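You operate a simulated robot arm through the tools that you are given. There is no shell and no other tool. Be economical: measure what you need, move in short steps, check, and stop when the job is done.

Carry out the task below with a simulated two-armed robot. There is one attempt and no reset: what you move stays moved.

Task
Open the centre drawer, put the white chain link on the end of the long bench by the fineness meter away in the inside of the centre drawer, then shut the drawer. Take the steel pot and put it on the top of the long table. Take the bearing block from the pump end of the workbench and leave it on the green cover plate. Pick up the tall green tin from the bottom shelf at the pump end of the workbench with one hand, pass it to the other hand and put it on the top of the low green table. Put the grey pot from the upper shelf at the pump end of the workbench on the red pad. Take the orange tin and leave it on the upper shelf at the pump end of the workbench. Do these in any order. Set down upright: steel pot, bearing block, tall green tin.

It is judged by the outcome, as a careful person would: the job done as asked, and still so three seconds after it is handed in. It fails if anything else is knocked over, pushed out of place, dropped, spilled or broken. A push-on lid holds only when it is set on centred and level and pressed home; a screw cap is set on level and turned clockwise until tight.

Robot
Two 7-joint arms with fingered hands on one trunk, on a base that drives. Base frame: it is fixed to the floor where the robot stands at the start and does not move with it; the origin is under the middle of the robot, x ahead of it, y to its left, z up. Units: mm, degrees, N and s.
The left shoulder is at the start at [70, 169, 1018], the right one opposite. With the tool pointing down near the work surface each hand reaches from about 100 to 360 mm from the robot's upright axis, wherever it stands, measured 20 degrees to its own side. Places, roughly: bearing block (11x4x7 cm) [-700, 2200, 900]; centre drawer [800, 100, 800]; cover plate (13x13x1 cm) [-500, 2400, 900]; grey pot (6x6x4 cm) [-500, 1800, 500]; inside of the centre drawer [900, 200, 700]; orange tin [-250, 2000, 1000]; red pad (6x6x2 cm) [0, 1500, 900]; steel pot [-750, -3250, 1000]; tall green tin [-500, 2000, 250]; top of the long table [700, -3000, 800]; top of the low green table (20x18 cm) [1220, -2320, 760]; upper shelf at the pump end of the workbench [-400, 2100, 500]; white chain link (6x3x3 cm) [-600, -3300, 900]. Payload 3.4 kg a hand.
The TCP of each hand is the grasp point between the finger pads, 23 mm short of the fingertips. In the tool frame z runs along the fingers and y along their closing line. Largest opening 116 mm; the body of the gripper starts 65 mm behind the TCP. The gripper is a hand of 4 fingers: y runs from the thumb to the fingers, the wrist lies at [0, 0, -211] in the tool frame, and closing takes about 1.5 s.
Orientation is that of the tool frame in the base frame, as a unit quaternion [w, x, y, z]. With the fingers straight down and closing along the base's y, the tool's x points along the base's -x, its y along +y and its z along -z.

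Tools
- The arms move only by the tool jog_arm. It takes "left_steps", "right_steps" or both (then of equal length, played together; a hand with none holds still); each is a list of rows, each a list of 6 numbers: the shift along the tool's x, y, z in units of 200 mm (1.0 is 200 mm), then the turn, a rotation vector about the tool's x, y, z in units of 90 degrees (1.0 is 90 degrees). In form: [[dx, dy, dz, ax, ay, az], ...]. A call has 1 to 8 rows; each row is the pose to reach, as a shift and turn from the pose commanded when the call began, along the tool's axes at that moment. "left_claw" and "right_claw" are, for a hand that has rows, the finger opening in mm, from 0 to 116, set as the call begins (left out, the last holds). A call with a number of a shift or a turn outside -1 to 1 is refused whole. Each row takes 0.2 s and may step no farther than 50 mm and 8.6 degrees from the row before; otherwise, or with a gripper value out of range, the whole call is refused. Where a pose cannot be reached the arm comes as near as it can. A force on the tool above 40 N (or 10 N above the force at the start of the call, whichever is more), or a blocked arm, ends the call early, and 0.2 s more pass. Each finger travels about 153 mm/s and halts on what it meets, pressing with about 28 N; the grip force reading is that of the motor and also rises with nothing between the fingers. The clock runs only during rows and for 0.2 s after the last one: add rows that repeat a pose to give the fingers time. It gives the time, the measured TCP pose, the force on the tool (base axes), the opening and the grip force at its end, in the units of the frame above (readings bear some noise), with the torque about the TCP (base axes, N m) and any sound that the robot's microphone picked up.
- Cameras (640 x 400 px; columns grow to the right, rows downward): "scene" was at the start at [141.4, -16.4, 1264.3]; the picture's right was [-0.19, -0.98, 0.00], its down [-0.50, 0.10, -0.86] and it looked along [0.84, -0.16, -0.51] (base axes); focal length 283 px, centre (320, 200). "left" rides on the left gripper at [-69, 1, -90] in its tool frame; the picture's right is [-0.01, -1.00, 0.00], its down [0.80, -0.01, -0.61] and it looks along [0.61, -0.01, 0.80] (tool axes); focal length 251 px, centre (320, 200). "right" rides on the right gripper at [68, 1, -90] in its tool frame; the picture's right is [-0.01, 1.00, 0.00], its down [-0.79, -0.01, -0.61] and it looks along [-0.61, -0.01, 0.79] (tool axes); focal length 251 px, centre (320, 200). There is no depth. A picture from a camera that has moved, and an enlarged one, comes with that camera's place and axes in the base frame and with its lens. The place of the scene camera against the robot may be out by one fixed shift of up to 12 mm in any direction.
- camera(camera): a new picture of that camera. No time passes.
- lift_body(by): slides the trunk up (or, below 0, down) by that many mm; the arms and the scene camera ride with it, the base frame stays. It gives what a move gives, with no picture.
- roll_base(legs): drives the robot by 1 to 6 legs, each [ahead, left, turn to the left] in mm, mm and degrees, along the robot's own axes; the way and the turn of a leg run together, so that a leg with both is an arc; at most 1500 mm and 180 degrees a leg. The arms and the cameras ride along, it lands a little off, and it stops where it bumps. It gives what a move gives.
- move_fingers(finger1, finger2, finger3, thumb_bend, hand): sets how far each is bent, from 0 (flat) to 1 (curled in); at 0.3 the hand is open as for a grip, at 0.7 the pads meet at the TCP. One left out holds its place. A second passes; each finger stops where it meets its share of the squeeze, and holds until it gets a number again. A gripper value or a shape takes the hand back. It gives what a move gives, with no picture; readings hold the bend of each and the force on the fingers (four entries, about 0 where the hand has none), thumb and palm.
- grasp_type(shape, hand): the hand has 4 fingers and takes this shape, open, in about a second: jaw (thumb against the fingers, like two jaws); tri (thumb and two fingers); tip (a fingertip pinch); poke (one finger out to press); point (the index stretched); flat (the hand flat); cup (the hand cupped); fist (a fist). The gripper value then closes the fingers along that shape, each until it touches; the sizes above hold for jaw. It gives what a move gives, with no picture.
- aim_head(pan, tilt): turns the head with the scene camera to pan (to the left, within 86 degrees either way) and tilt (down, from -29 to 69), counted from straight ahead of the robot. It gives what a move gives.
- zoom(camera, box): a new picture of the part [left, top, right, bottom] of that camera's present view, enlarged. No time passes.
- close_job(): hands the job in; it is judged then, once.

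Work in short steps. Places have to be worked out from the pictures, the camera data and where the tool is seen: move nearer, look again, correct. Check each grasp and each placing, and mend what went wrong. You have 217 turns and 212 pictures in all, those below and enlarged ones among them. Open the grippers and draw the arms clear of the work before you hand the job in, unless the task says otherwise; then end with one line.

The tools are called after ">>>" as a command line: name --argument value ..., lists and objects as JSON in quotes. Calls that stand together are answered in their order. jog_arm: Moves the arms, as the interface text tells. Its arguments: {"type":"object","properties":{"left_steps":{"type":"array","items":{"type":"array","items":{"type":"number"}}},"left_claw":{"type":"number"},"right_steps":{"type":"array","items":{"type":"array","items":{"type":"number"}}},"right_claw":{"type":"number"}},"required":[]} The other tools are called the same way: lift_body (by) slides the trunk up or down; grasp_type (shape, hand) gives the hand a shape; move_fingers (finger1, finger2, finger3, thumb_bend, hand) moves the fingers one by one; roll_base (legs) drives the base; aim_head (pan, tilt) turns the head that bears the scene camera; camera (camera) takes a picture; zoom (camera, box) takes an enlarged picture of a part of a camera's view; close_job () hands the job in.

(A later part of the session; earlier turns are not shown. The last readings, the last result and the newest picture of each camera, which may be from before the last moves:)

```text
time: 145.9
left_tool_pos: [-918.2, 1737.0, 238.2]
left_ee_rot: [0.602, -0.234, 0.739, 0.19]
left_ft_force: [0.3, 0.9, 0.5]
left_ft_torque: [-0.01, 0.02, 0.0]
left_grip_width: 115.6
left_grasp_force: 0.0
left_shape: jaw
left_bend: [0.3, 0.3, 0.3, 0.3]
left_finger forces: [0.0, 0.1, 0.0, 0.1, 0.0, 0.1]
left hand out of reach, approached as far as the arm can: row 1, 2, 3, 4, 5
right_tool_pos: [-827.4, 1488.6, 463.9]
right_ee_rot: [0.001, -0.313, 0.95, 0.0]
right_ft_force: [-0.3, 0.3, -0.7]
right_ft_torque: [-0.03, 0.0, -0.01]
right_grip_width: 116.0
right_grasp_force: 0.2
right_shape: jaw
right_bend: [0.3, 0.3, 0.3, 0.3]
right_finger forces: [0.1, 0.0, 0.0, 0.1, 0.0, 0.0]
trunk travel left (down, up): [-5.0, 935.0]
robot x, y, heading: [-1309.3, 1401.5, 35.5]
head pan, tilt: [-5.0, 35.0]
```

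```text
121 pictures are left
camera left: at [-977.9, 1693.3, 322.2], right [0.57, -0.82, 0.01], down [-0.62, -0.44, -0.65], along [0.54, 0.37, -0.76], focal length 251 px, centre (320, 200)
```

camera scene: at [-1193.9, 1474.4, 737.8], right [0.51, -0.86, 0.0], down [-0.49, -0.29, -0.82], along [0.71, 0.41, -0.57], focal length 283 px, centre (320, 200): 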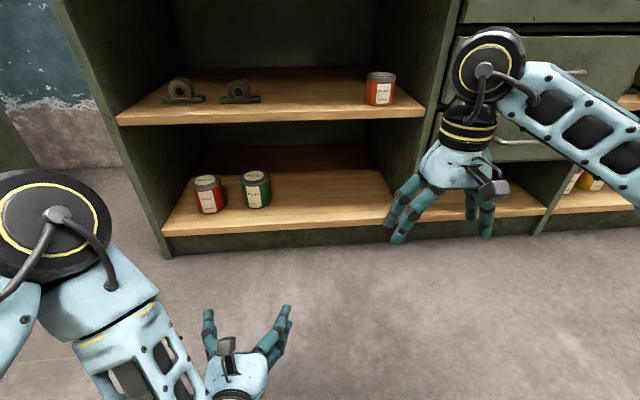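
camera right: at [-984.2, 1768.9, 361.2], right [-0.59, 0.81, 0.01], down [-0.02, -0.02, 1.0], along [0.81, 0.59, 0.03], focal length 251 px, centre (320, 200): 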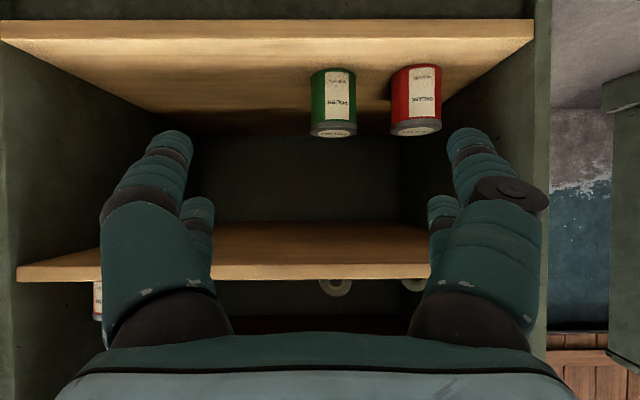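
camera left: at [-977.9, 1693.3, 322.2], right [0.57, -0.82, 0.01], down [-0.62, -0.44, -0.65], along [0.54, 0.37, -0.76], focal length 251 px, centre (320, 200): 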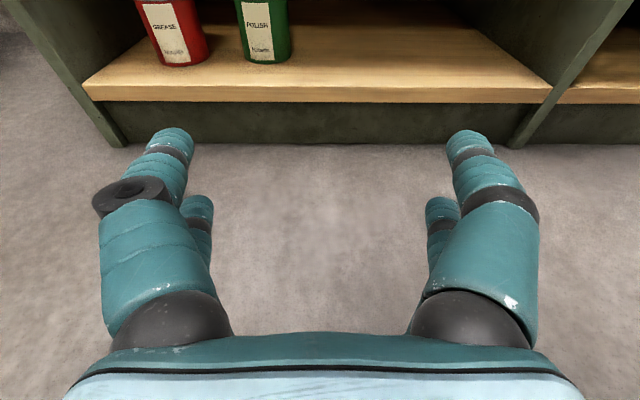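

The left arm can't reach that low pose well. I switch plan: RIGHT hand picks (pitch 54° worked), LEFT will receive from its side, low on the tin. Return the left hand to a raised neutral pose and shift base left.

>>> jog_arm --left_steps '[[-0.2, -0.05, -0.1, 0, 0.09, 0], [-0.4, -0.1, -0.2, 0, 0.18, 0], [-0.6, -0.15, -0.3, 0, 0.27, 0], [-0.8, -0.2, -0.4, 0, 0.36, 0], [-1, -0.25, -0.5, 0, 0.45, 0], [-1, -0.25, -0.5, 0, 0.54, 0], [-1, -0.25, -0.5, 0, 0.63, 0], [-1, -0.25, -0.5, 0, 0.72, 0]]'

>>> jog_arm --left_steps '[[0, 0, -0.1, 0, 0.08, 0], [0, 0, -0.2, 0, 0.15, 0], [0, 0, -0.2, 0, 0.15, 0]]' --right_steps '[[0, 0, 0, 0, -0.09, 0], [0, 0, 0, 0, -0.18, 0], [0, 0, 0, 0, -0.27, 0]]'

>>> jog_arm --right_steps '[[0, 0, 0.1, 0, -0.09, 0], [0, 0, 0.2, 0, -0.18, 0], [0, 0, 0.3, 0, -0.27, 0], [0, 0, 0.4, 0, -0.33, 0], [0, 0, 0.5, 0, -0.33, 0], [0, 0, 0.6, 0, -0.33, 0]]'

>>> roll_base --legs '[[0, 280, 0]]'

>>> camera --camera "right"

>>> camera --camera "scene"

```text
time: 147.7
left_tool_pos: [-936.8, 1665.3, 452.1]
left_ee_rot: [0.112, -0.295, 0.948, 0.033]
left_ft_force: [0.2, -0.2, -1.1]
left_ft_torque: [0.0, 0.01, 0.02]
left_grip_width: 115.9
left_grasp_force: 0.1
left_shape: jaw
left_bend: [0.3, 0.3, 0.3, 0.3]
left_finger forces: [0.1, 0.0, 0.0, 0.0, 0.0, 0.0]
right_tool_pos: [-827.0, 1488.0, 461.8]
right_ee_rot: [0.002, -0.312, 0.95, 0.001]
right_ft_force: [0.2, -0.2, -0.6]
right_ft_torque: [0.02, 0.01, -0.02]
right_grip_width: 115.9
right_grasp_force: 0.1
right_shape: jaw
right_bend: [0.3, 0.3, 0.3, 0.3]
right_finger forces: [0.0, 0.0, 0.0, 0.0, 0.0, 0.1]
trunk travel left (down, up): [-5.0, 935.0]
robot x, y, heading: [-1312.5, 1397.1, 35.3]
head pan, tilt: [-5.0, 35.0]
```

```text
time: 148.5
left_tool_pos: [-944.4, 1658.5, 490.6]
left_ee_rot: [0.002, -0.297, 0.955, -0.001]
left_ft_force: [-0.2, 0.1, -0.3]
left_ft_torque: [0.02, 0.0, 0.0]
left_grip_width: 115.5
left_grasp_force: 0.2
left_shape: jaw
left_bend: [0.3, 0.3, 0.3, 0.3]
left_finger forces: [0.0, 0.0, 0.0, 0.1, 0.0, 0.0]
right_tool_pos: [-828.5, 1488.6, 463.5]
right_ee_rot: [0.202, -0.304, 0.929, 0.066]
right_ft_force: [-0.3, -0.5, -0.2]
right_ft_torque: [-0.01, -0.01, 0.01]
right_grip_width: 116.1
right_grasp_force: 0.0
right_shape: jaw
right_bend: [0.3, 0.3, 0.3, 0.3]
right_finger forces: [0.1, 0.0, 0.0, 0.0, 0.1, 0.0]
trunk travel left (down, up): [-5.0, 935.0]
robot x, y, heading: [-1313.0, 1403.1, 35.6]
head pan, tilt: [-5.0, 35.0]
```

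```text
time: 149.9
left_tool_pos: [-944.8, 1658.7, 489.2]
left_ee_rot: [0.003, -0.297, 0.955, -0.001]
left_ft_force: [-0.3, 0.1, 0.0]
left_ft_torque: [0.0, 0.0, -0.01]
left_grip_width: 115.8
left_grasp_force: 0.0
left_shape: jaw
left_bend: [0.3, 0.3, 0.3, 0.3]
left_finger forces: [0.1, 0.0, 0.0, 0.0, 0.0, 0.0]
right_tool_pos: [-785.7, 1519.2, 351.9]
right_ee_rot: [0.433, -0.277, 0.846, 0.141]
right_ft_force: [0.4, 0.2, 0.8]
right_ft_torque: [-0.01, 0.0, 0.01]
right_grip_width: 116.0
right_grasp_force: 0.1
right_shape: jaw
right_bend: [0.3, 0.3, 0.3, 0.3]
right_finger forces: [0.0, 0.0, 0.0, 0.0, 0.1, 0.0]
trunk travel left (down, up): [-5.0, 935.0]
robot x, y, heading: [-1310.7, 1401.7, 35.5]
head pan, tilt: [-5.0, 35.0]
```

```text
time: 151.8
left_tool_pos: [-1101.5, 1879.8, 489.2]
left_ee_rot: [0.003, -0.296, 0.955, -0.001]
left_ft_force: [0.1, -0.6, 1.4]
left_ft_torque: [0.02, 0.02, 0.03]
left_grip_width: 116.0
left_grasp_force: 0.1
left_shape: jaw
left_bend: [0.3, 0.3, 0.3, 0.3]
left_finger forces: [0.0, 0.0, 0.0, 0.0, 0.0, 0.0]
right_tool_pos: [-942.1, 1740.7, 352.0]
right_ee_rot: [0.432, -0.278, 0.846, 0.142]
right_ft_force: [0.6, 0.2, -0.8]
right_ft_torque: [-0.02, 0.02, 0.01]
right_grip_width: 115.6
right_grasp_force: 0.0
right_shape: jaw
right_bend: [0.3, 0.3, 0.3, 0.3]
right_finger forces: [0.0, 0.0, 0.0, 0.0, 0.1, 0.1]
trunk travel left (down, up): [-5.0, 935.0]
robot x, y, heading: [-1471.4, 1624.2, 34.8]
head pan, tilt: [-5.0, 35.0]
```

```text
120 pictures are left
camera right: at [-1034.9, 1672.7, 349.5], right [-0.59, 0.81, 0.01], down [-0.02, -0.02, 1.0], along [0.81, 0.59, 0.03], focal length 251 px, centre (320, 200)
```

right: 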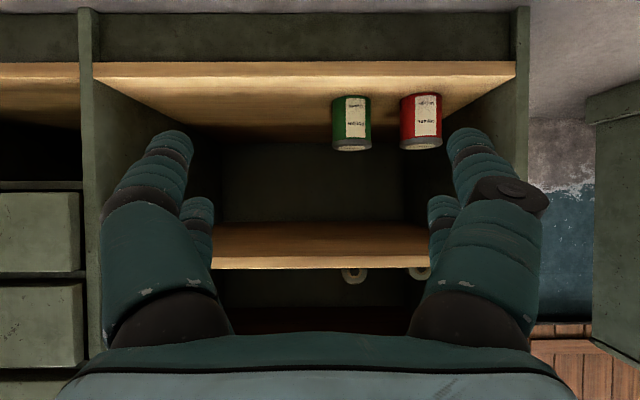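

```text
119 pictures are left
camera scene: at [-1351.5, 1696.3, 737.8], right [0.5, -0.86, 0.0], down [-0.5, -0.29, -0.82], along [0.71, 0.41, -0.57], focal length 283 px, centre (320, 200)
```

scene: 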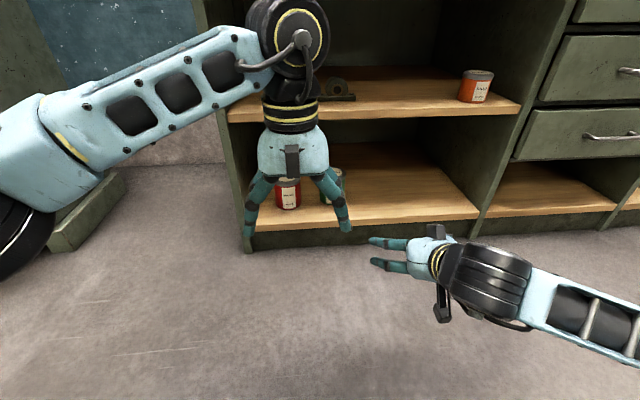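

Left is too far in front; retract it back/left while the right lowers to z≈195 and shifts left 79 mm.

>>> jog_arm --left_steps '[[0.15, 0.1, -0.05, 0, 0, 0], [0.3, 0.2, -0.1, 0, 0, 0], [0.45, 0.3, -0.15, 0, 0, 0], [0.6, 0.4, -0.2, 0, 0, 0], [0.75, 0.5, -0.25, 0, 0, 0], [0.9, 0.6, -0.3, 0, 0, 0]]' --right_steps '[[0.11, 0.08, 0.08, 0, 0, 0], [0.22, 0.16, 0.16, 0, 0, 0], [0.33, 0.24, 0.24, 0, 0, 0], [0.44, 0.32, 0.32, 0, 0, 0], [0.55, 0.395, 0.4, 0, 0, 0], [0.635, 0.395, 0.46, 0, 0, 0]]'

>>> camera --camera "right"

>>> camera --camera "scene"

```text
time: 153.2
left_tool_pos: [-1321.4, 1879.3, 549.9]
left_ee_rot: [0.002, -0.296, 0.955, -0.002]
left_ft_force: [0.6, 0.1, 0.3]
left_ft_torque: [-0.03, -0.03, 0.0]
left_grip_width: 116.0
left_grasp_force: 0.1
left_shape: jaw
left_bend: [0.3, 0.3, 0.3, 0.3]
left_finger forces: [0.1, 0.1, 0.0, 0.0, 0.1, 0.0]
right_tool_pos: [-956.1, 1817.4, 244.9]
right_ee_rot: [0.415, -0.284, 0.853, 0.136]
right_ft_force: [0.3, 0.7, 0.0]
right_ft_torque: [0.0, 0.02, -0.02]
right_grip_width: 115.7
right_grasp_force: 0.0
right_shape: jaw
right_bend: [0.3, 0.3, 0.3, 0.3]
right_finger forces: [0.0, 0.0, 0.0, 0.0, 0.1, 0.0]
right hand out of reach, approached as far as the arm can: row 3, 4, 5, 6
trunk travel left (down, up): [-5.0, 935.0]
robot x, y, heading: [-1474.3, 1622.4, 35.3]
head pan, tilt: [-5.0, 35.0]
```

```text
118 pictures are left
camera right: at [-1047.6, 1749.9, 248.4], right [-0.59, 0.8, 0.0], down [0.01, 0.01, 1.0], along [0.8, 0.59, -0.01], focal length 251 px, centre (320, 200)
```

right: 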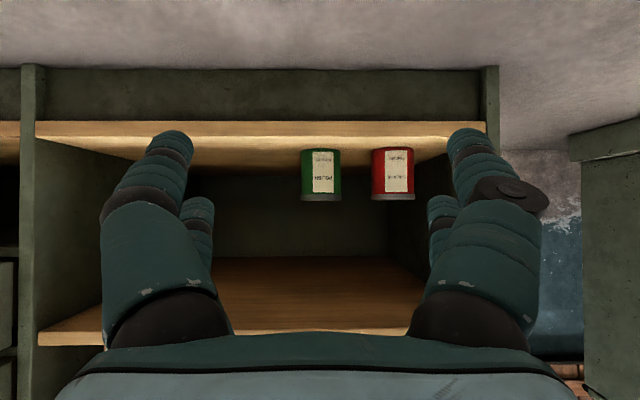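

```text
117 pictures are left
camera scene: at [-1351.4, 1696.3, 737.8], right [0.5, -0.86, 0.0], down [-0.5, -0.29, -0.82], along [0.71, 0.41, -0.57], focal length 283 px, centre (320, 200)
```

scene: 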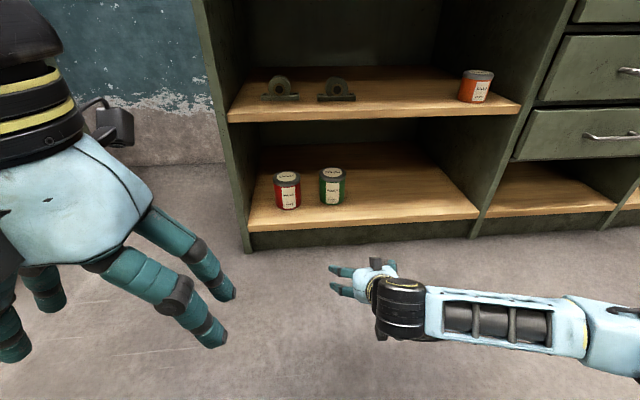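

Try a steeper pitch (~38°) to reach lower.

>>> jog_arm --right_steps '[[0, 0, 0, 0, 0.09, 0], [0, 0, 0, 0, 0.18, 0], [0, 0, 0, 0, 0.18, 0]]'

>>> camera --camera "right"

```text
time: 154.0
left_tool_pos: [-1320.5, 1879.1, 549.7]
left_ee_rot: [0.002, -0.295, 0.956, -0.001]
left_ft_force: [-0.8, -0.8, 1.2]
left_ft_torque: [0.0, -0.01, 0.04]
left_grip_width: 116.0
left_grasp_force: 0.0
left_shape: jaw
left_bend: [0.3, 0.3, 0.3, 0.3]
left_finger forces: [0.0, 0.0, 0.0, 0.1, 0.0, 0.1]
right_tool_pos: [-957.6, 1817.3, 246.5]
right_ee_rot: [0.307, -0.294, 0.899, 0.101]
right_ft_force: [0.3, 1.2, -1.0]
right_ft_torque: [0.03, 0.03, 0.02]
right_grip_width: 115.9
right_grasp_force: 0.0
right_shape: jaw
right_bend: [0.3, 0.3, 0.3, 0.3]
right_finger forces: [0.0, 0.1, 0.0, 0.1, 0.0, 0.0]
trunk travel left (down, up): [-5.0, 935.0]
robot x, y, heading: [-1468.4, 1621.5, 35.1]
head pan, tilt: [-5.0, 35.0]
```

```text
116 pictures are left
camera right: at [-1045.2, 1752.2, 276.8], right [-0.59, 0.81, 0.01], down [0.21, 0.15, 0.97], along [0.78, 0.57, -0.26], focal length 251 px, centre (320, 200)
```

right: 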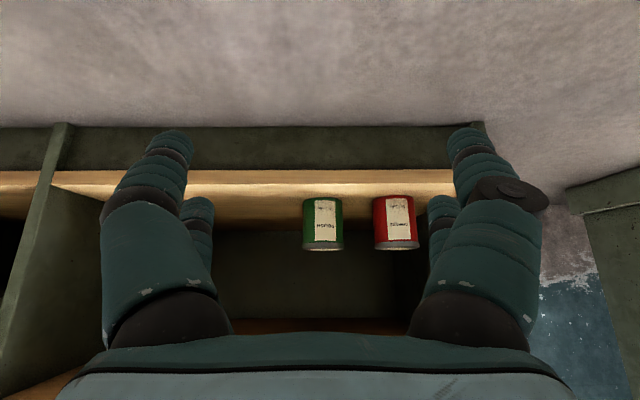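

>>> jog_arm --right_steps '[[0.04, 0, 0.05, 0, 0, 0], [0.08, 0, 0.11, 0, 0, 0], [0.12, 0, 0.17, 0, 0, 0], [0.153, 0, 0.21, 0, 0, 0], [0.153, 0, 0.21, 0, 0, 0]]'

```text
time: 155.2
left_tool_pos: [-1319.5, 1880.4, 549.5]
left_ee_rot: [0.003, -0.296, 0.955, -0.001]
left_ft_force: [-0.7, -1.3, -0.1]
left_ft_torque: [-0.02, 0.07, -0.02]
left_grip_width: 116.1
left_grasp_force: 0.1
left_shape: jaw
left_bend: [0.3, 0.3, 0.3, 0.3]
left_finger forces: [0.1, 0.1, 0.1, 0.1, 0.0, 0.0]
right_tool_pos: [-953.5, 1817.0, 197.7]
right_ee_rot: [0.309, -0.295, 0.899, 0.101]
right_ft_force: [-0.1, 0.1, -0.7]
right_ft_torque: [0.03, 0.02, -0.01]
right_grip_width: 115.9
right_grasp_force: 0.0
right_shape: jaw
right_bend: [0.3, 0.3, 0.3, 0.3]
right_finger forces: [0.0, 0.0, 0.1, 0.0, 0.0, 0.0]
trunk travel left (down, up): [-5.0, 935.0]
robot x, y, heading: [-1471.0, 1624.7, 35.3]
head pan, tilt: [-5.0, 35.0]
```

Reached z≈198 at 36° pitch. Drive forward 330 mm and re-check alignment.

>>> roll_base --legs '[[330, 8, 0]]'

>>> camera --camera "right"

>>> camera --camera "scene"

```text
time: 157.3
left_tool_pos: [-1062.6, 2069.5, 550.3]
left_ee_rot: [0.002, -0.294, 0.956, -0.002]
left_ft_force: [-0.4, -0.3, -0.3]
left_ft_torque: [-0.01, 0.01, 0.01]
left_grip_width: 115.8
left_grasp_force: 0.0
left_shape: jaw
left_bend: [0.3, 0.3, 0.3, 0.3]
left_finger forces: [0.0, 0.0, 0.0, 0.0, 0.0, 0.0]
right_tool_pos: [-696.6, 2006.0, 197.1]
right_ee_rot: [0.309, -0.294, 0.899, 0.101]
right_ft_force: [0.7, -0.6, 0.2]
right_ft_torque: [0.02, 0.02, -0.02]
right_grip_width: 115.9
right_grasp_force: 0.0
right_shape: jaw
right_bend: [0.3, 0.3, 0.3, 0.3]
right_finger forces: [0.0, 0.0, 0.0, 0.0, 0.0, 0.0]
trunk travel left (down, up): [-5.0, 935.0]
robot x, y, heading: [-1219.1, 1810.6, 35.2]
head pan, tilt: [-5.0, 35.0]
```

```text
115 pictures are left
camera right: at [-786.2, 1940.6, 226.2], right [-0.58, 0.81, 0.01], down [0.21, 0.14, 0.97], along [0.79, 0.56, -0.25], focal length 251 px, centre (320, 200)
```

right: 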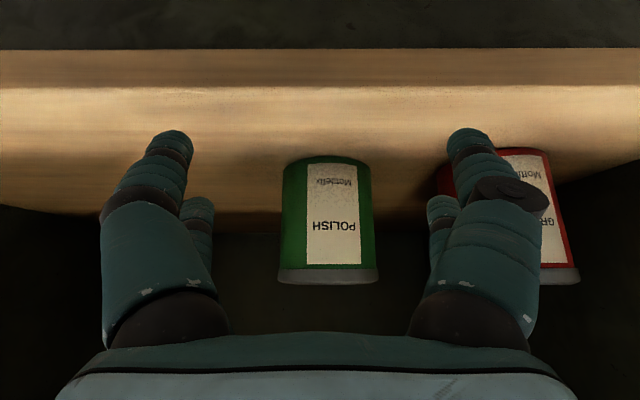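

```text
114 pictures are left
camera scene: at [-1095.4, 1885.9, 737.8], right [0.5, -0.87, 0.0], down [-0.5, -0.29, -0.82], along [0.71, 0.41, -0.57], focal length 283 px, centre (320, 200)
```

scene: 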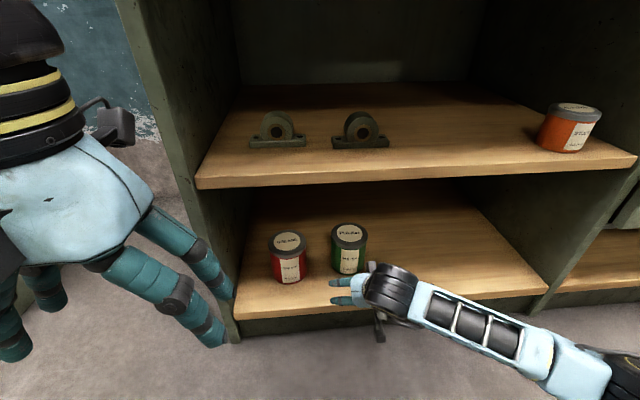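

Tin is dead ahead ~142 mm (u offset +8). Drive 125 mm more and re-look.

>>> jog_arm --right_steps '[[-0.02, 0.04, -0.035, 0, 0, 0], [-0.02, 0.04, -0.035, 0, 0, 0]]'

>>> roll_base --legs '[[118, 0, 0]]'

>>> camera --camera "right"

>>> zoom --camera "scene" --box '[220, 180, 460, 340]'

```text
time: 157.9
left_tool_pos: [-1062.9, 2068.9, 549.3]
left_ee_rot: [0.002, -0.294, 0.956, -0.002]
left_ft_force: [-0.2, 0.8, -0.4]
left_ft_torque: [-0.01, -0.01, -0.01]
left_grip_width: 116.2
left_grasp_force: 0.1
left_shape: jaw
left_bend: [0.3, 0.3, 0.3, 0.3]
left_finger forces: [0.0, 0.1, 0.2, 0.1, 0.0, 0.1]
right_tool_pos: [-704.3, 2010.1, 203.6]
right_ee_rot: [0.309, -0.292, 0.9, 0.1]
right_ft_force: [-0.1, 1.4, -0.1]
right_ft_torque: [0.0, -0.01, 0.01]
right_grip_width: 115.9
right_grasp_force: 0.1
right_shape: jaw
right_bend: [0.3, 0.3, 0.3, 0.3]
right_finger forces: [0.0, 0.0, 0.0, 0.1, 0.0, 0.0]
trunk travel left (down, up): [-5.0, 935.0]
robot x, y, heading: [-1215.0, 1810.4, 35.1]
head pan, tilt: [-5.0, 35.0]
```

```text
time: 159.2
left_tool_pos: [-964.5, 2138.4, 549.7]
left_ee_rot: [0.002, -0.293, 0.956, -0.001]
left_ft_force: [-0.2, 0.1, 0.4]
left_ft_torque: [-0.02, -0.04, 0.0]
left_grip_width: 115.8
left_grasp_force: 0.1
left_shape: jaw
left_bend: [0.3, 0.3, 0.3, 0.3]
left_finger forces: [0.0, 0.0, 0.0, 0.1, 0.0, 0.0]
right_tool_pos: [-605.1, 2078.2, 203.4]
right_ee_rot: [0.309, -0.292, 0.899, 0.101]
right_ft_force: [-0.1, -1.0, 0.3]
right_ft_torque: [-0.02, -0.01, 0.0]
right_grip_width: 115.9
right_grasp_force: 0.1
right_shape: jaw
right_bend: [0.3, 0.3, 0.3, 0.3]
right_finger forces: [0.0, 0.0, 0.1, 0.0, 0.1, 0.0]
trunk travel left (down, up): [-5.0, 935.0]
robot x, y, heading: [-1116.9, 1886.7, 35.0]
head pan, tilt: [-5.0, 35.0]
```

```text
113 pictures are left
camera right: at [-694.1, 2014.0, 233.4], right [-0.58, 0.81, 0.01], down [0.21, 0.14, 0.97], along [0.79, 0.56, -0.25], focal length 251 px, centre (320, 200)
```

right: 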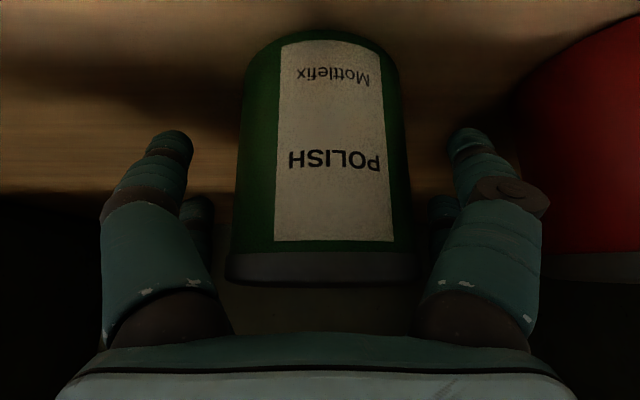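

```text
2.50 times, centred on (340, 260) of scene
camera zoom: at [-996.9, 1954.6, 737.8], right [0.5, -0.87, 0.0], down [-0.5, -0.29, -0.82], along [0.71, 0.41, -0.57], focal length 708 px, centre (270, 50)
```

zoom: 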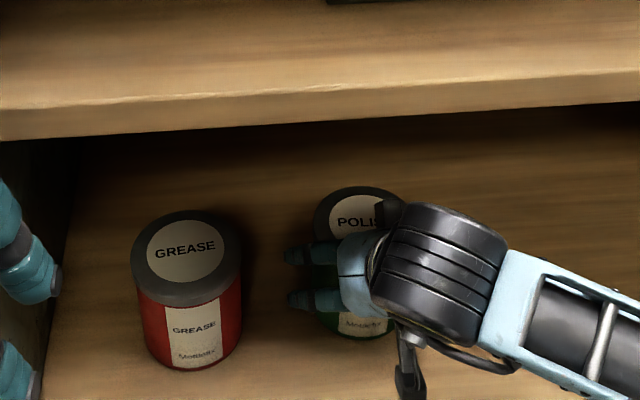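

Centred; 22 mm more forward, then close.

>>> jog_arm --right_steps '[[-0.045, 0.005, 0.032, 0, 0, 0], [-0.089, 0.005, 0.065, 0, 0, 0], [-0.089, 0.005, 0.065, 0, 0, 0]]'

>>> jog_arm --right_steps '[[0, 0, 0, 0, 0, 0], [0, 0, 0, 0, 0, 0], [0, 0, 0, 0, 0, 0], [0, 0, 0, 0, 0, 0], [0, 0, 0, 0, 0, 0]]' --right_claw 50

>>> camera --camera "right"

```text
time: 160.0
left_tool_pos: [-964.6, 2139.6, 549.4]
left_ee_rot: [0.002, -0.293, 0.956, -0.001]
left_ft_force: [1.0, 0.1, -0.1]
left_ft_torque: [0.0, 0.01, -0.03]
left_grip_width: 116.1
left_grasp_force: 0.1
left_shape: jaw
left_bend: [0.3, 0.3, 0.3, 0.3]
left_finger forces: [0.0, 0.1, 0.0, 0.0, 0.0, 0.0]
right_tool_pos: [-587.4, 2093.3, 204.1]
right_ee_rot: [0.309, -0.292, 0.9, 0.1]
right_ft_force: [-1.2, -0.8, 1.0]
right_ft_torque: [0.05, -0.05, 0.01]
right_grip_width: 115.9
right_grasp_force: 0.0
right_shape: jaw
right_bend: [0.3, 0.3, 0.3, 0.3]
right_finger forces: [0.0, 1.6, 1.6, 0.1, 0.1, 0.0]
trunk travel left (down, up): [-5.0, 935.0]
robot x, y, heading: [-1115.5, 1881.3, 35.2]
head pan, tilt: [-5.0, 35.0]
```

```text
time: 161.2
left_tool_pos: [-964.4, 2138.3, 549.8]
left_ee_rot: [0.001, -0.293, 0.956, -0.001]
left_ft_force: [-0.2, 0.0, 0.5]
left_ft_torque: [0.01, 0.02, -0.04]
left_grip_width: 115.9
left_grasp_force: 0.1
left_shape: jaw
left_bend: [0.3, 0.3, 0.3, 0.3]
left_finger forces: [0.0, 0.0, 0.1, 0.1, 0.1, 0.0]
right_tool_pos: [-588.2, 2092.3, 203.3]
right_ee_rot: [0.309, -0.292, 0.899, 0.1]
right_ft_force: [-0.9, 1.0, -0.1]
right_ft_torque: [-0.16, 0.12, 0.03]
right_grip_width: 83.0
right_grasp_force: 27.9
right_shape: jaw
right_bend: [0.66, 0.65, 0.65, 0.66]
right_finger forces: [25.1, 35.6, 34.7, 0.1, 25.5, 0.0]
trunk travel left (down, up): [-5.0, 935.0]
robot x, y, heading: [-1116.9, 1881.8, 34.7]
head pan, tilt: [-5.0, 35.0]
```

```text
111 pictures are left
camera right: at [-676.8, 2028.0, 233.3], right [-0.58, 0.81, 0.01], down [0.21, 0.14, 0.97], along [0.79, 0.56, -0.25], focal length 251 px, centre (320, 200)
```

right: 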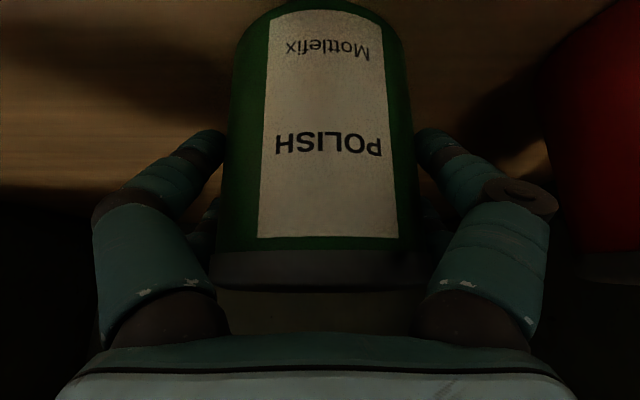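

Gripped (83 mm). Lift 30 mm and back out.

>>> jog_arm --right_steps '[[-0.03, 0, -0.04, 0, 0, 0], [-0.06, 0, -0.08, 0, 0, 0], [-0.088, 0, -0.12, 0, 0, 0], [-0.088, 0, -0.12, 0, 0, 0]]'

>>> roll_base --legs '[[-520, 0, 0]]'

>>> camera --camera "right"

>>> camera --camera "scene"

```text
time: 162.2
left_tool_pos: [-964.5, 2138.5, 549.3]
left_ee_rot: [0.001, -0.294, 0.956, -0.001]
left_ft_force: [0.8, 0.2, 0.7]
left_ft_torque: [0.03, 0.03, 0.0]
left_grip_width: 115.8
left_grasp_force: 0.1
left_shape: jaw
left_bend: [0.3, 0.3, 0.3, 0.3]
left_finger forces: [0.0, 0.0, 0.0, 0.0, 0.1, 0.0]
right_tool_pos: [-588.3, 2091.3, 233.5]
right_ee_rot: [0.308, -0.292, 0.9, 0.1]
right_ft_force: [0.1, -0.3, -6.4]
right_ft_torque: [-0.08, 0.04, -0.02]
right_grip_width: 82.7
right_grasp_force: 28.2
right_shape: jaw
right_bend: [0.66, 0.65, 0.65, 0.66]
right_finger forces: [24.4, 35.7, 35.0, 0.1, 25.1, 0.0]
trunk travel left (down, up): [-5.0, 935.0]
robot x, y, heading: [-1118.6, 1882.6, 35.3]
head pan, tilt: [-5.0, 35.0]
```

```text
time: 165.2
left_tool_pos: [-1388.2, 1842.0, 550.0]
left_ee_rot: [0.002, -0.302, 0.953, -0.001]
left_ft_force: [0.7, 0.2, 0.2]
left_ft_torque: [-0.05, 0.01, 0.0]
left_grip_width: 115.6
left_grasp_force: 0.1
left_shape: jaw
left_bend: [0.3, 0.3, 0.3, 0.3]
left_finger forces: [0.1, 0.1, 0.0, 0.1, 0.0, 0.1]
right_tool_pos: [-1012.0, 1802.5, 232.5]
right_ee_rot: [0.308, -0.3, 0.897, 0.103]
right_ft_force: [-0.1, -0.7, -6.9]
right_ft_torque: [-0.03, 0.06, 0.0]
right_grip_width: 83.2
right_grasp_force: 27.4
right_shape: jaw
right_bend: [0.66, 0.65, 0.65, 0.66]
right_finger forces: [24.5, 35.7, 35.0, 0.1, 25.0, 0.0]
trunk travel left (down, up): [-5.0, 935.0]
robot x, y, heading: [-1541.1, 1582.6, 36.2]
head pan, tilt: [-5.0, 35.0]
```

```text
110 pictures are left
camera right: at [-1099.8, 1736.2, 263.0], right [-0.6, 0.8, 0.01], down [0.21, 0.15, 0.97], along [0.78, 0.58, -0.26], focal length 251 px, centre (320, 200)
```

right: 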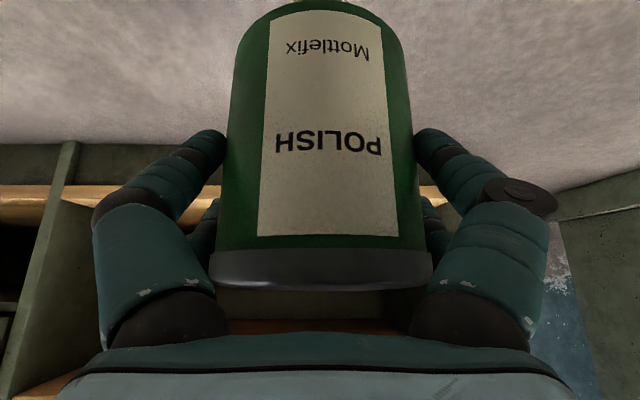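

```text
109 pictures are left
camera scene: at [-1416.9, 1657.8, 737.7], right [0.52, -0.86, 0.0], down [-0.49, -0.3, -0.82], along [0.7, 0.42, -0.57], focal length 283 px, centre (320, 200)
```

scene: 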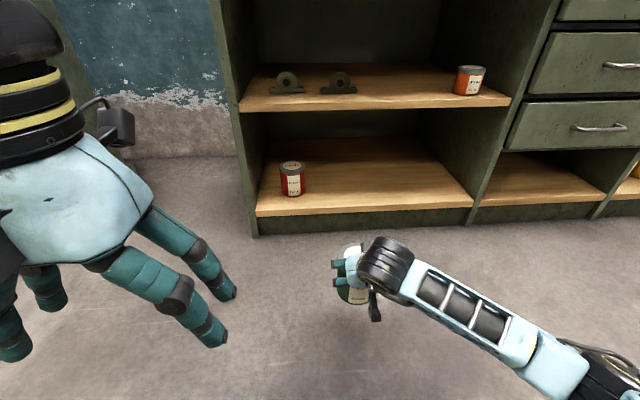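

Tin securely held. Raise the trunk to working height, and bring the right hand to the centre for the handover.

>>> lift_body --by 400

>>> lift_body --by 150

>>> jog_arm --right_steps '[[0.08, 0.1, -0.06, 0, 0, 0], [0.16, 0.2, -0.12, 0, 0, 0], [0.24, 0.3, -0.18, 0, 0, 0], [0.32, 0.4, -0.24, 0, 0, 0], [0.4, 0.5, -0.3, 0, 0, 0], [0.48, 0.6, -0.36, 0, 0, 0], [0.554, 0.675, -0.403, 0, 0, 0], [0.554, 0.675, -0.403, 0, 0, 0]]'

>>> camera --camera "scene"

```text
time: 169.0
left_tool_pos: [-1387.1, 1843.2, 950.1]
left_ee_rot: [0.001, -0.302, 0.953, -0.002]
left_ft_force: [-0.2, 0.6, -0.5]
left_ft_torque: [-0.02, -0.02, -0.01]
left_grip_width: 115.8
left_grasp_force: 0.2
left_shape: jaw
left_bend: [0.3, 0.3, 0.3, 0.3]
left_finger forces: [0.0, 0.1, 0.0, 0.0, 0.1, 0.1]
right_tool_pos: [-1012.0, 1802.1, 634.4]
right_ee_rot: [0.308, -0.3, 0.897, 0.103]
right_ft_force: [0.3, 0.6, -6.7]
right_ft_torque: [-0.08, 0.03, -0.01]
right_grip_width: 83.0
right_grasp_force: 28.3
right_shape: jaw
right_bend: [0.66, 0.65, 0.65, 0.66]
right_finger forces: [24.4, 35.6, 35.1, 0.0, 25.0, 0.0]
trunk travel left (down, up): [-405.0, 535.0]
robot x, y, heading: [-1534.0, 1581.3, 36.4]
head pan, tilt: [-5.0, 35.0]
```

```text
time: 170.8
left_tool_pos: [-1387.6, 1841.7, 1099.0]
left_ee_rot: [0.002, -0.303, 0.953, -0.001]
left_ft_force: [-0.3, -0.2, 0.3]
left_ft_torque: [-0.01, -0.02, -0.02]
left_grip_width: 115.9
left_grasp_force: 0.1
left_shape: jaw
left_bend: [0.3, 0.3, 0.3, 0.3]
left_finger forces: [0.0, 0.0, 0.0, 0.0, 0.0, 0.0]
right_tool_pos: [-1011.3, 1802.1, 783.7]
right_ee_rot: [0.307, -0.301, 0.897, 0.103]
right_ft_force: [-0.8, -0.4, -7.2]
right_ft_torque: [-0.03, 0.07, 0.02]
right_grip_width: 83.0
right_grasp_force: 27.8
right_shape: jaw
right_bend: [0.66, 0.65, 0.65, 0.66]
right_finger forces: [24.5, 35.6, 35.1, 0.0, 25.0, 0.1]
trunk travel left (down, up): [-555.0, 385.0]
robot x, y, heading: [-1537.3, 1579.3, 35.8]
head pan, tilt: [-5.0, 35.0]
```

```text
time: 172.6
left_tool_pos: [-1388.2, 1843.2, 1100.3]
left_ee_rot: [0.001, -0.302, 0.953, -0.001]
left_ft_force: [-0.4, 0.3, -0.4]
left_ft_torque: [-0.03, 0.0, -0.01]
left_grip_width: 115.8
left_grasp_force: 0.0
left_shape: jaw
left_bend: [0.3, 0.3, 0.3, 0.3]
left_finger forces: [0.0, 0.0, 0.0, 0.0, 0.0, 0.1]
right_tool_pos: [-1201.5, 1827.4, 777.5]
right_ee_rot: [0.308, -0.3, 0.897, 0.103]
right_ft_force: [0.7, -0.5, -6.9]
right_ft_torque: [-0.04, 0.07, -0.01]
right_grip_width: 82.8
right_grasp_force: 28.0
right_shape: jaw
right_bend: [0.66, 0.65, 0.65, 0.66]
right_finger forces: [24.5, 35.5, 35.2, 0.0, 24.2, 0.0]
trunk travel left (down, up): [-555.0, 385.0]
robot x, y, heading: [-1536.0, 1581.2, 36.2]
head pan, tilt: [-5.0, 35.0]
```

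```text
108 pictures are left
camera scene: at [-1416.5, 1657.9, 1287.7], right [0.52, -0.86, 0.0], down [-0.49, -0.3, -0.82], along [0.7, 0.42, -0.57], focal length 283 px, centre (320, 200)
```

scene: 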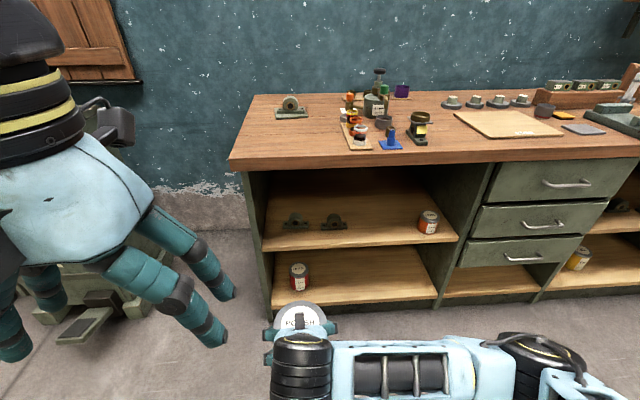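

Right holds the tin at fwd 415, centre. Now turn the left hand out to the left and yaw it 90°.

>>> jog_arm --left_steps '[[0, 0.12, 0, 0, 0, 0.09], [0, 0.24, 0, 0, 0, 0.18], [0, 0.36, 0, 0, 0, 0.27], [0, 0.48, 0, 0, 0, 0.36], [0, 0.6, 0, 0, 0, 0.45], [0, 0.72, 0, 0, 0, 0.54], [0, 0.84, 0, 0, 0, 0.63], [0, 0.96, 0, 0, 0, 0.72]]'

>>> jog_arm --left_steps '[[0, 0, 0, 0, 0, 0.09], [0, 0.1, 0, 0, 0, 0.18], [0, 0.2, 0, 0, 0, 0.28], [0, 0.3, 0, 0, 0, 0.28]]'

>>> camera --camera "scene"

```text
time: 174.3
left_tool_pos: [-1473.7, 1992.7, 1089.7]
left_ee_rot: [0.002, 0.257, 0.967, 0.0]
left_ft_force: [0.2, -0.3, 0.6]
left_ft_torque: [0.01, 0.02, -0.02]
left_grip_width: 115.7
left_grasp_force: 0.1
left_shape: jaw
left_bend: [0.3, 0.3, 0.3, 0.3]
left_finger forces: [0.0, 0.0, 0.0, 0.0, 0.0, 0.0]
left hand out of reach, approached as far as the arm can: row 7, 8
right_tool_pos: [-1202.0, 1828.5, 778.2]
right_ee_rot: [0.307, -0.301, 0.897, 0.102]
right_ft_force: [0.3, 0.2, -7.9]
right_ft_torque: [-0.05, 0.08, -0.02]
right_grip_width: 83.0
right_grasp_force: 28.1
right_shape: jaw
right_bend: [0.66, 0.65, 0.65, 0.66]
right_finger forces: [24.5, 35.6, 35.3, 0.1, 23.7, 0.0]
trunk travel left (down, up): [-555.0, 385.0]
robot x, y, heading: [-1536.1, 1583.1, 35.9]
head pan, tilt: [-5.0, 35.0]
```

```text
refused: row 3 steps farther than a row can; nothing moved
```

```text
107 pictures are left
camera scene: at [-1416.5, 1658.8, 1287.6], right [0.52, -0.86, 0.0], down [-0.49, -0.3, -0.82], along [0.7, 0.42, -0.57], focal length 283 px, centre (320, 200)
```

scene: 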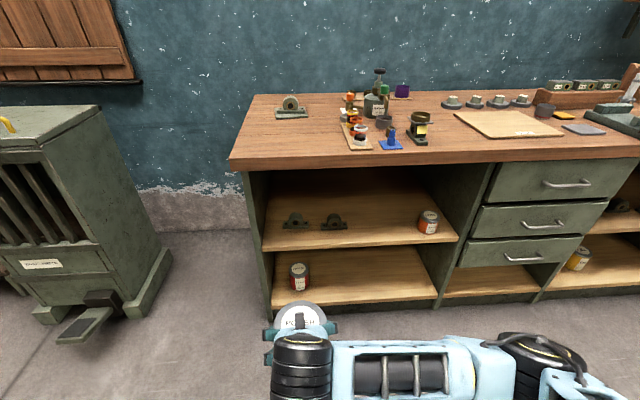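

>>> jog_arm --left_steps '[[0, 0, 0, 0, 0, 0.09], [0, 0.1, 0, 0, 0, 0.18], [0, 0.2, 0, 0, 0, 0.265], [0, 0.3, 0, 0, 0, 0.265], [0, 0.4, 0, 0, 0, 0.265]]'

>>> jog_arm --left_steps '[[0, 0, 0.05, 0, -0.09, 0], [0, 0, 0.1, 0, -0.18, 0], [0, 0, 0.15, 0, -0.27, 0], [0, 0, 0.2, 0, -0.36, 0], [0, 0, 0.25, 0, -0.45, 0], [0, 0, 0.3, 0, -0.54, 0], [0, 0, 0.35, 0, -0.63, 0], [0, 0, 0.4, 0, -0.72, 0]]'

>>> camera --camera "left"

>>> camera --camera "scene"

```text
time: 175.6
left_tool_pos: [-1434.1, 2061.0, 1089.1]
left_ee_rot: [0.002, 0.449, 0.893, 0.0]
left_ft_force: [-0.1, 0.1, -0.7]
left_ft_torque: [0.02, 0.02, 0.0]
left_grip_width: 116.0
left_grasp_force: 0.1
left_shape: jaw
left_bend: [0.3, 0.3, 0.3, 0.3]
left_finger forces: [0.0, 0.0, 0.0, 0.2, 0.0, 0.1]
right_tool_pos: [-1201.7, 1829.0, 778.3]
right_ee_rot: [0.307, -0.301, 0.897, 0.102]
right_ft_force: [-0.3, 0.2, -6.8]
right_ft_torque: [-0.06, 0.08, 0.01]
right_grip_width: 83.0
right_grasp_force: 28.8
right_shape: jaw
right_bend: [0.66, 0.65, 0.65, 0.66]
right_finger forces: [24.5, 35.6, 35.3, 0.0, 23.8, 0.0]
trunk travel left (down, up): [-555.0, 385.0]
robot x, y, heading: [-1541.1, 1585.2, 36.0]
head pan, tilt: [-5.0, 35.0]
```

```text
time: 177.3
left_tool_pos: [-1434.6, 2061.9, 1008.4]
left_ee_rot: [0.481, 0.379, 0.753, -0.241]
left_ft_force: [-0.3, -0.1, 0.1]
left_ft_torque: [0.02, 0.01, 0.0]
left_grip_width: 116.0
left_grasp_force: 0.0
left_shape: jaw
left_bend: [0.3, 0.3, 0.3, 0.3]
left_finger forces: [0.1, 0.0, 0.0, 0.0, 0.0, 0.0]
right_tool_pos: [-1201.5, 1828.1, 777.4]
right_ee_rot: [0.307, -0.301, 0.897, 0.102]
right_ft_force: [0.0, 0.9, -7.3]
right_ft_torque: [-0.03, 0.03, -0.03]
right_grip_width: 83.2
right_grasp_force: 28.0
right_shape: jaw
right_bend: [0.66, 0.65, 0.65, 0.66]
right_finger forces: [24.5, 35.6, 35.3, 0.0, 23.6, 0.0]
trunk travel left (down, up): [-555.0, 385.0]
robot x, y, heading: [-1534.2, 1582.9, 36.1]
head pan, tilt: [-5.0, 35.0]
```

```text
106 pictures are left
camera left: at [-1464.0, 2102.4, 1107.7], right [-0.8, -0.6, 0.01], down [-0.53, 0.71, -0.47], along [0.28, -0.38, -0.88], focal length 251 px, centre (320, 200)
```

left: 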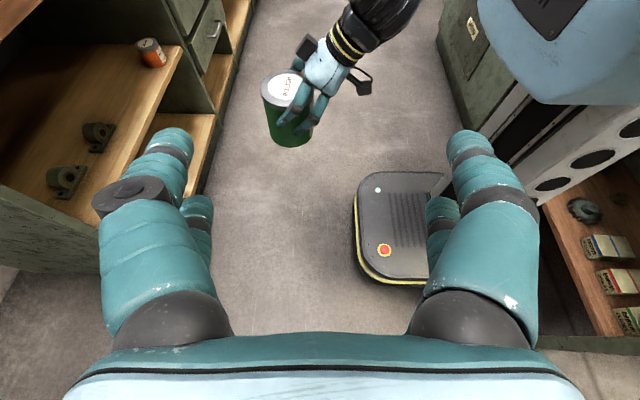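

```text
105 pictures are left
camera scene: at [-1417.0, 1658.6, 1287.7], right [0.52, -0.86, 0.0], down [-0.49, -0.3, -0.82], along [0.7, 0.42, -0.57], focal length 283 px, centre (320, 200)
```

scene: 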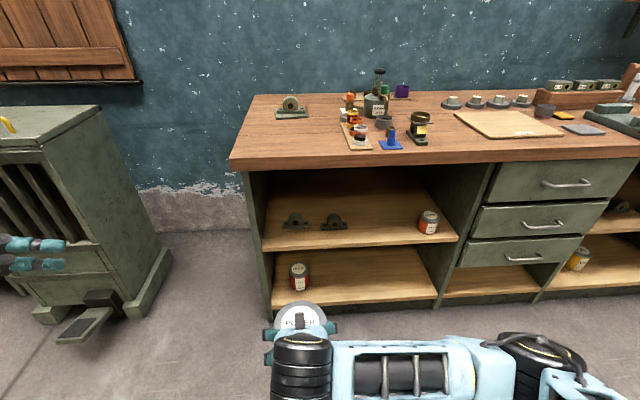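

The left camera sees the tin well. Continue: pitch to ~80°, lower and approach to a pre-handover pose.

>>> jog_arm --left_steps '[[0.12, 0.05, 0.1, 0, -0.05, 0], [0.25, 0.1, 0.2, 0, -0.1, 0], [0.37, 0.16, 0.3, 0, -0.15, 0], [0.5, 0.22, 0.41, 0, -0.17, 0], [0.64, 0.275, 0.52, 0, -0.17, 0], [0.64, 0.275, 0.52, 0, -0.17, 0]]'

>>> camera --camera "left"

```text
time: 178.8
left_tool_pos: [-1440.0, 2012.3, 916.7]
left_ee_rot: [0.576, 0.344, 0.683, -0.288]
left_ft_force: [-0.3, -0.5, 0.6]
left_ft_torque: [-0.02, 0.0, -0.01]
left_grip_width: 115.8
left_grasp_force: 0.1
left_shape: jaw
left_bend: [0.3, 0.3, 0.3, 0.3]
left_finger forces: [0.0, 0.0, 0.0, 0.1, 0.1, 0.1]
left hand out of reach, approached as far as the arm can: row 2, 3, 4, 5, 6
right_tool_pos: [-1202.3, 1827.6, 776.8]
right_ee_rot: [0.308, -0.3, 0.897, 0.102]
right_ft_force: [-0.1, -0.8, -7.4]
right_ft_torque: [-0.04, 0.08, 0.01]
right_grip_width: 82.8
right_grasp_force: 27.7
right_shape: jaw
right_bend: [0.66, 0.65, 0.65, 0.66]
right_finger forces: [24.5, 35.6, 35.4, 0.0, 23.6, 0.0]
trunk travel left (down, up): [-555.0, 385.0]
robot x, y, heading: [-1536.0, 1575.9, 36.0]
head pan, tilt: [-5.0, 35.0]
```

```text
104 pictures are left
camera left: at [-1484.5, 2072.2, 998.4], right [-0.8, -0.6, 0.01], down [-0.44, 0.58, -0.68], along [0.4, -0.55, -0.73], focal length 251 px, centre (320, 200)
```

left: 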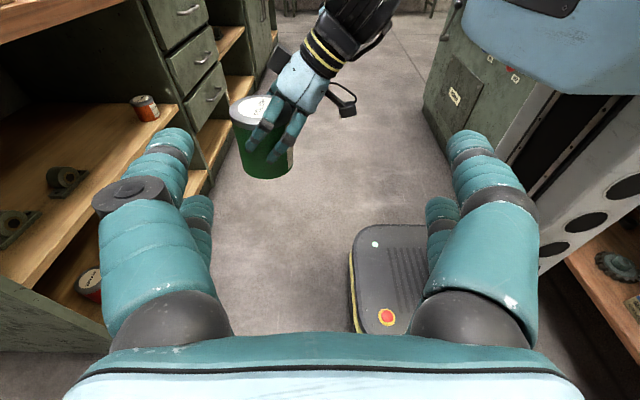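

>>> jog_arm --left_steps '[[0.0, 0.15, 0.15, 0, 0, 0], [0.1, 0.3, 0.3, 0, 0, 0], [0.2, 0.4, 0.45, 0, 0, 0], [0.32, 0.4, 0.6, 0, 0, 0], [0.46, 0.4, 0.7, 0, 0, 0], [0.6, 0.4, 0.8, 0, 0, 0], [0.74, 0.4, 0.85, 0, 0, 0], [0.74, 0.4, 0.85, 0, 0, 0]]'

>>> camera --camera "left"

>>> camera --camera "scene"

```text
time: 180.6
left_tool_pos: [-1422.0, 1933.1, 903.0]
left_ee_rot: [0.577, 0.343, 0.683, -0.289]
left_ft_force: [-0.4, -0.6, 0.3]
left_ft_torque: [-0.03, 0.03, -0.01]
left_grip_width: 116.0
left_grasp_force: 0.2
left_shape: jaw
left_bend: [0.3, 0.3, 0.3, 0.3]
left_finger forces: [0.0, 0.1, 0.0, 0.1, 0.1, 0.1]
left hand out of reach, approached as far as the arm can: row 1, 2, 3, 4, 5, 6, 7, 8
right_tool_pos: [-1202.1, 1827.5, 778.2]
right_ee_rot: [0.307, -0.302, 0.897, 0.103]
right_ft_force: [0.7, -0.7, -6.7]
right_ft_torque: [-0.05, 0.06, 0.0]
right_grip_width: 82.7
right_grasp_force: 27.8
right_shape: jaw
right_bend: [0.66, 0.65, 0.65, 0.66]
right_finger forces: [24.5, 35.6, 35.4, 0.0, 23.4, 0.1]
trunk travel left (down, up): [-555.0, 385.0]
robot x, y, heading: [-1535.8, 1579.7, 36.1]
head pan, tilt: [-5.0, 35.0]
```

```text
103 pictures are left
camera left: at [-1466.1, 1992.7, 984.3], right [-0.8, -0.6, 0.01], down [-0.44, 0.58, -0.68], along [0.4, -0.55, -0.73], focal length 251 px, centre (320, 200)
```

left: 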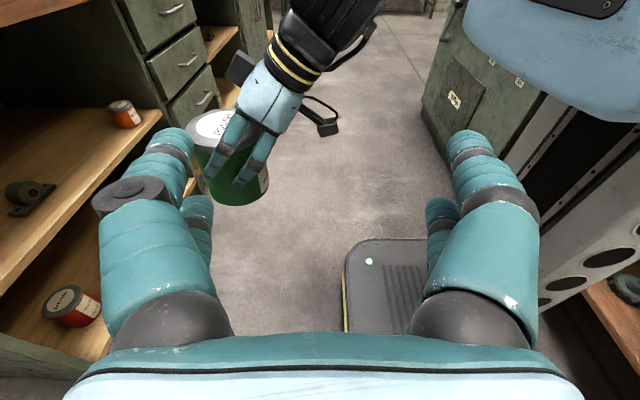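

```text
102 pictures are left
camera scene: at [-1416.8, 1658.1, 1287.7], right [0.52, -0.86, 0.0], down [-0.49, -0.3, -0.82], along [0.7, 0.42, -0.57], focal length 283 px, centre (320, 200)
```

scene: 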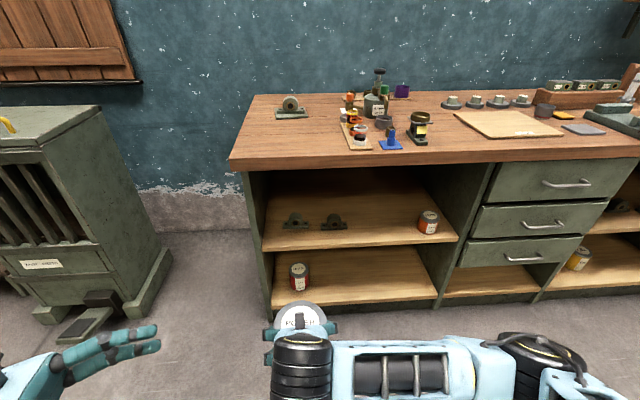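

Left wrist limits block a purely sideways approach. I rotate the arrangement: right hand raised 150 mm and yawed 45° left; left hand yawed to point forward-right.

>>> jog_arm --right_steps '[[-0.07, 0, -0.1, -0.049, 0, -0.067], [-0.15, 0, -0.2, -0.098, 0, -0.135], [-0.22, 0, -0.3, -0.147, 0, -0.202], [-0.29, 0, -0.4, -0.196, 0, -0.27], [-0.36, 0, -0.5, -0.245, 0, -0.337], [-0.44, 0, -0.6, -0.294, 0, -0.404], [-0.44, 0, -0.6, -0.294, 0, -0.404]]' --left_steps '[[0, 0, 0, -0.082, 0, -0.0145], [0, 0, 0, -0.164, 0, -0.029], [0, 0, 0, -0.246, 0, -0.0435], [0, 0, 0, -0.328, 0, -0.058], [0, 0, 0, -0.41, 0, -0.0725], [0, 0, 0, -0.4925, 0, -0.087], [0, 0, 0, -0.4925, 0, -0.087]]'

>>> camera --camera "left"

>>> camera --camera "scene"

```text
time: 182.2
left_tool_pos: [-1419.7, 1979.6, 880.9]
left_ee_rot: [0.642, 0.055, 0.763, -0.048]
left_ft_force: [0.1, -0.2, -0.5]
left_ft_torque: [0.0, 0.01, 0.0]
left_grip_width: 116.1
left_grasp_force: 0.1
left_shape: jaw
left_bend: [0.3, 0.3, 0.3, 0.3]
left_finger forces: [0.1, 0.0, 0.1, 0.0, 0.1, 0.1]
left hand out of reach, approached as far as the arm can: row 4, 5, 6, 7
right_tool_pos: [-1205.9, 1823.7, 930.7]
right_ee_rot: [0.248, -0.626, 0.712, 0.202]
right_ft_force: [0.3, 0.9, -7.5]
right_ft_torque: [-0.1, 0.0, 0.02]
right_grip_width: 82.7
right_grasp_force: 27.9
right_shape: jaw
right_bend: [0.66, 0.66, 0.65, 0.66]
right_finger forces: [24.8, 35.6, 35.1, 0.1, 23.3, 0.0]
trunk travel left (down, up): [-555.0, 385.0]
robot x, y, heading: [-1538.9, 1580.9, 36.2]
head pan, tilt: [-5.0, 35.0]
```

```text
101 pictures are left
camera left: at [-1494.2, 1990.0, 963.0], right [-0.14, -0.99, 0.01], down [-0.73, 0.1, -0.68], along [0.67, -0.11, -0.73], focal length 251 px, centre (320, 200)
```

left: 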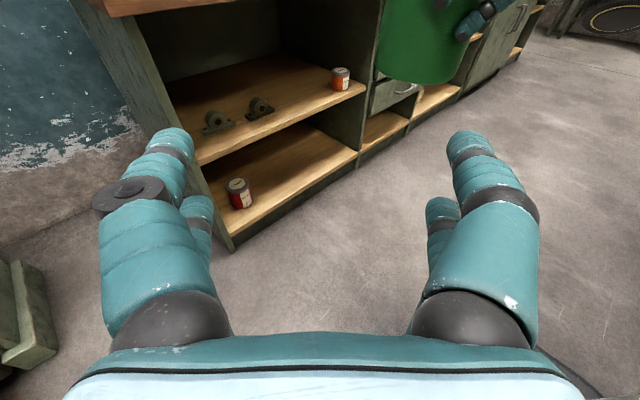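

```text
100 pictures are left
camera scene: at [-1416.8, 1658.4, 1287.7], right [0.52, -0.86, 0.0], down [-0.49, -0.3, -0.82], along [0.7, 0.42, -0.57], focal length 283 px, centre (320, 200)
```

scene: 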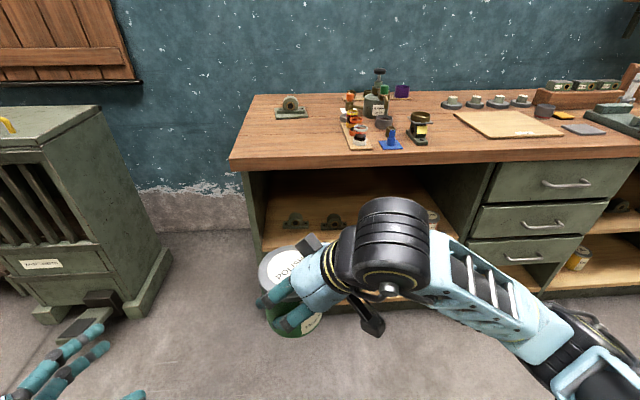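

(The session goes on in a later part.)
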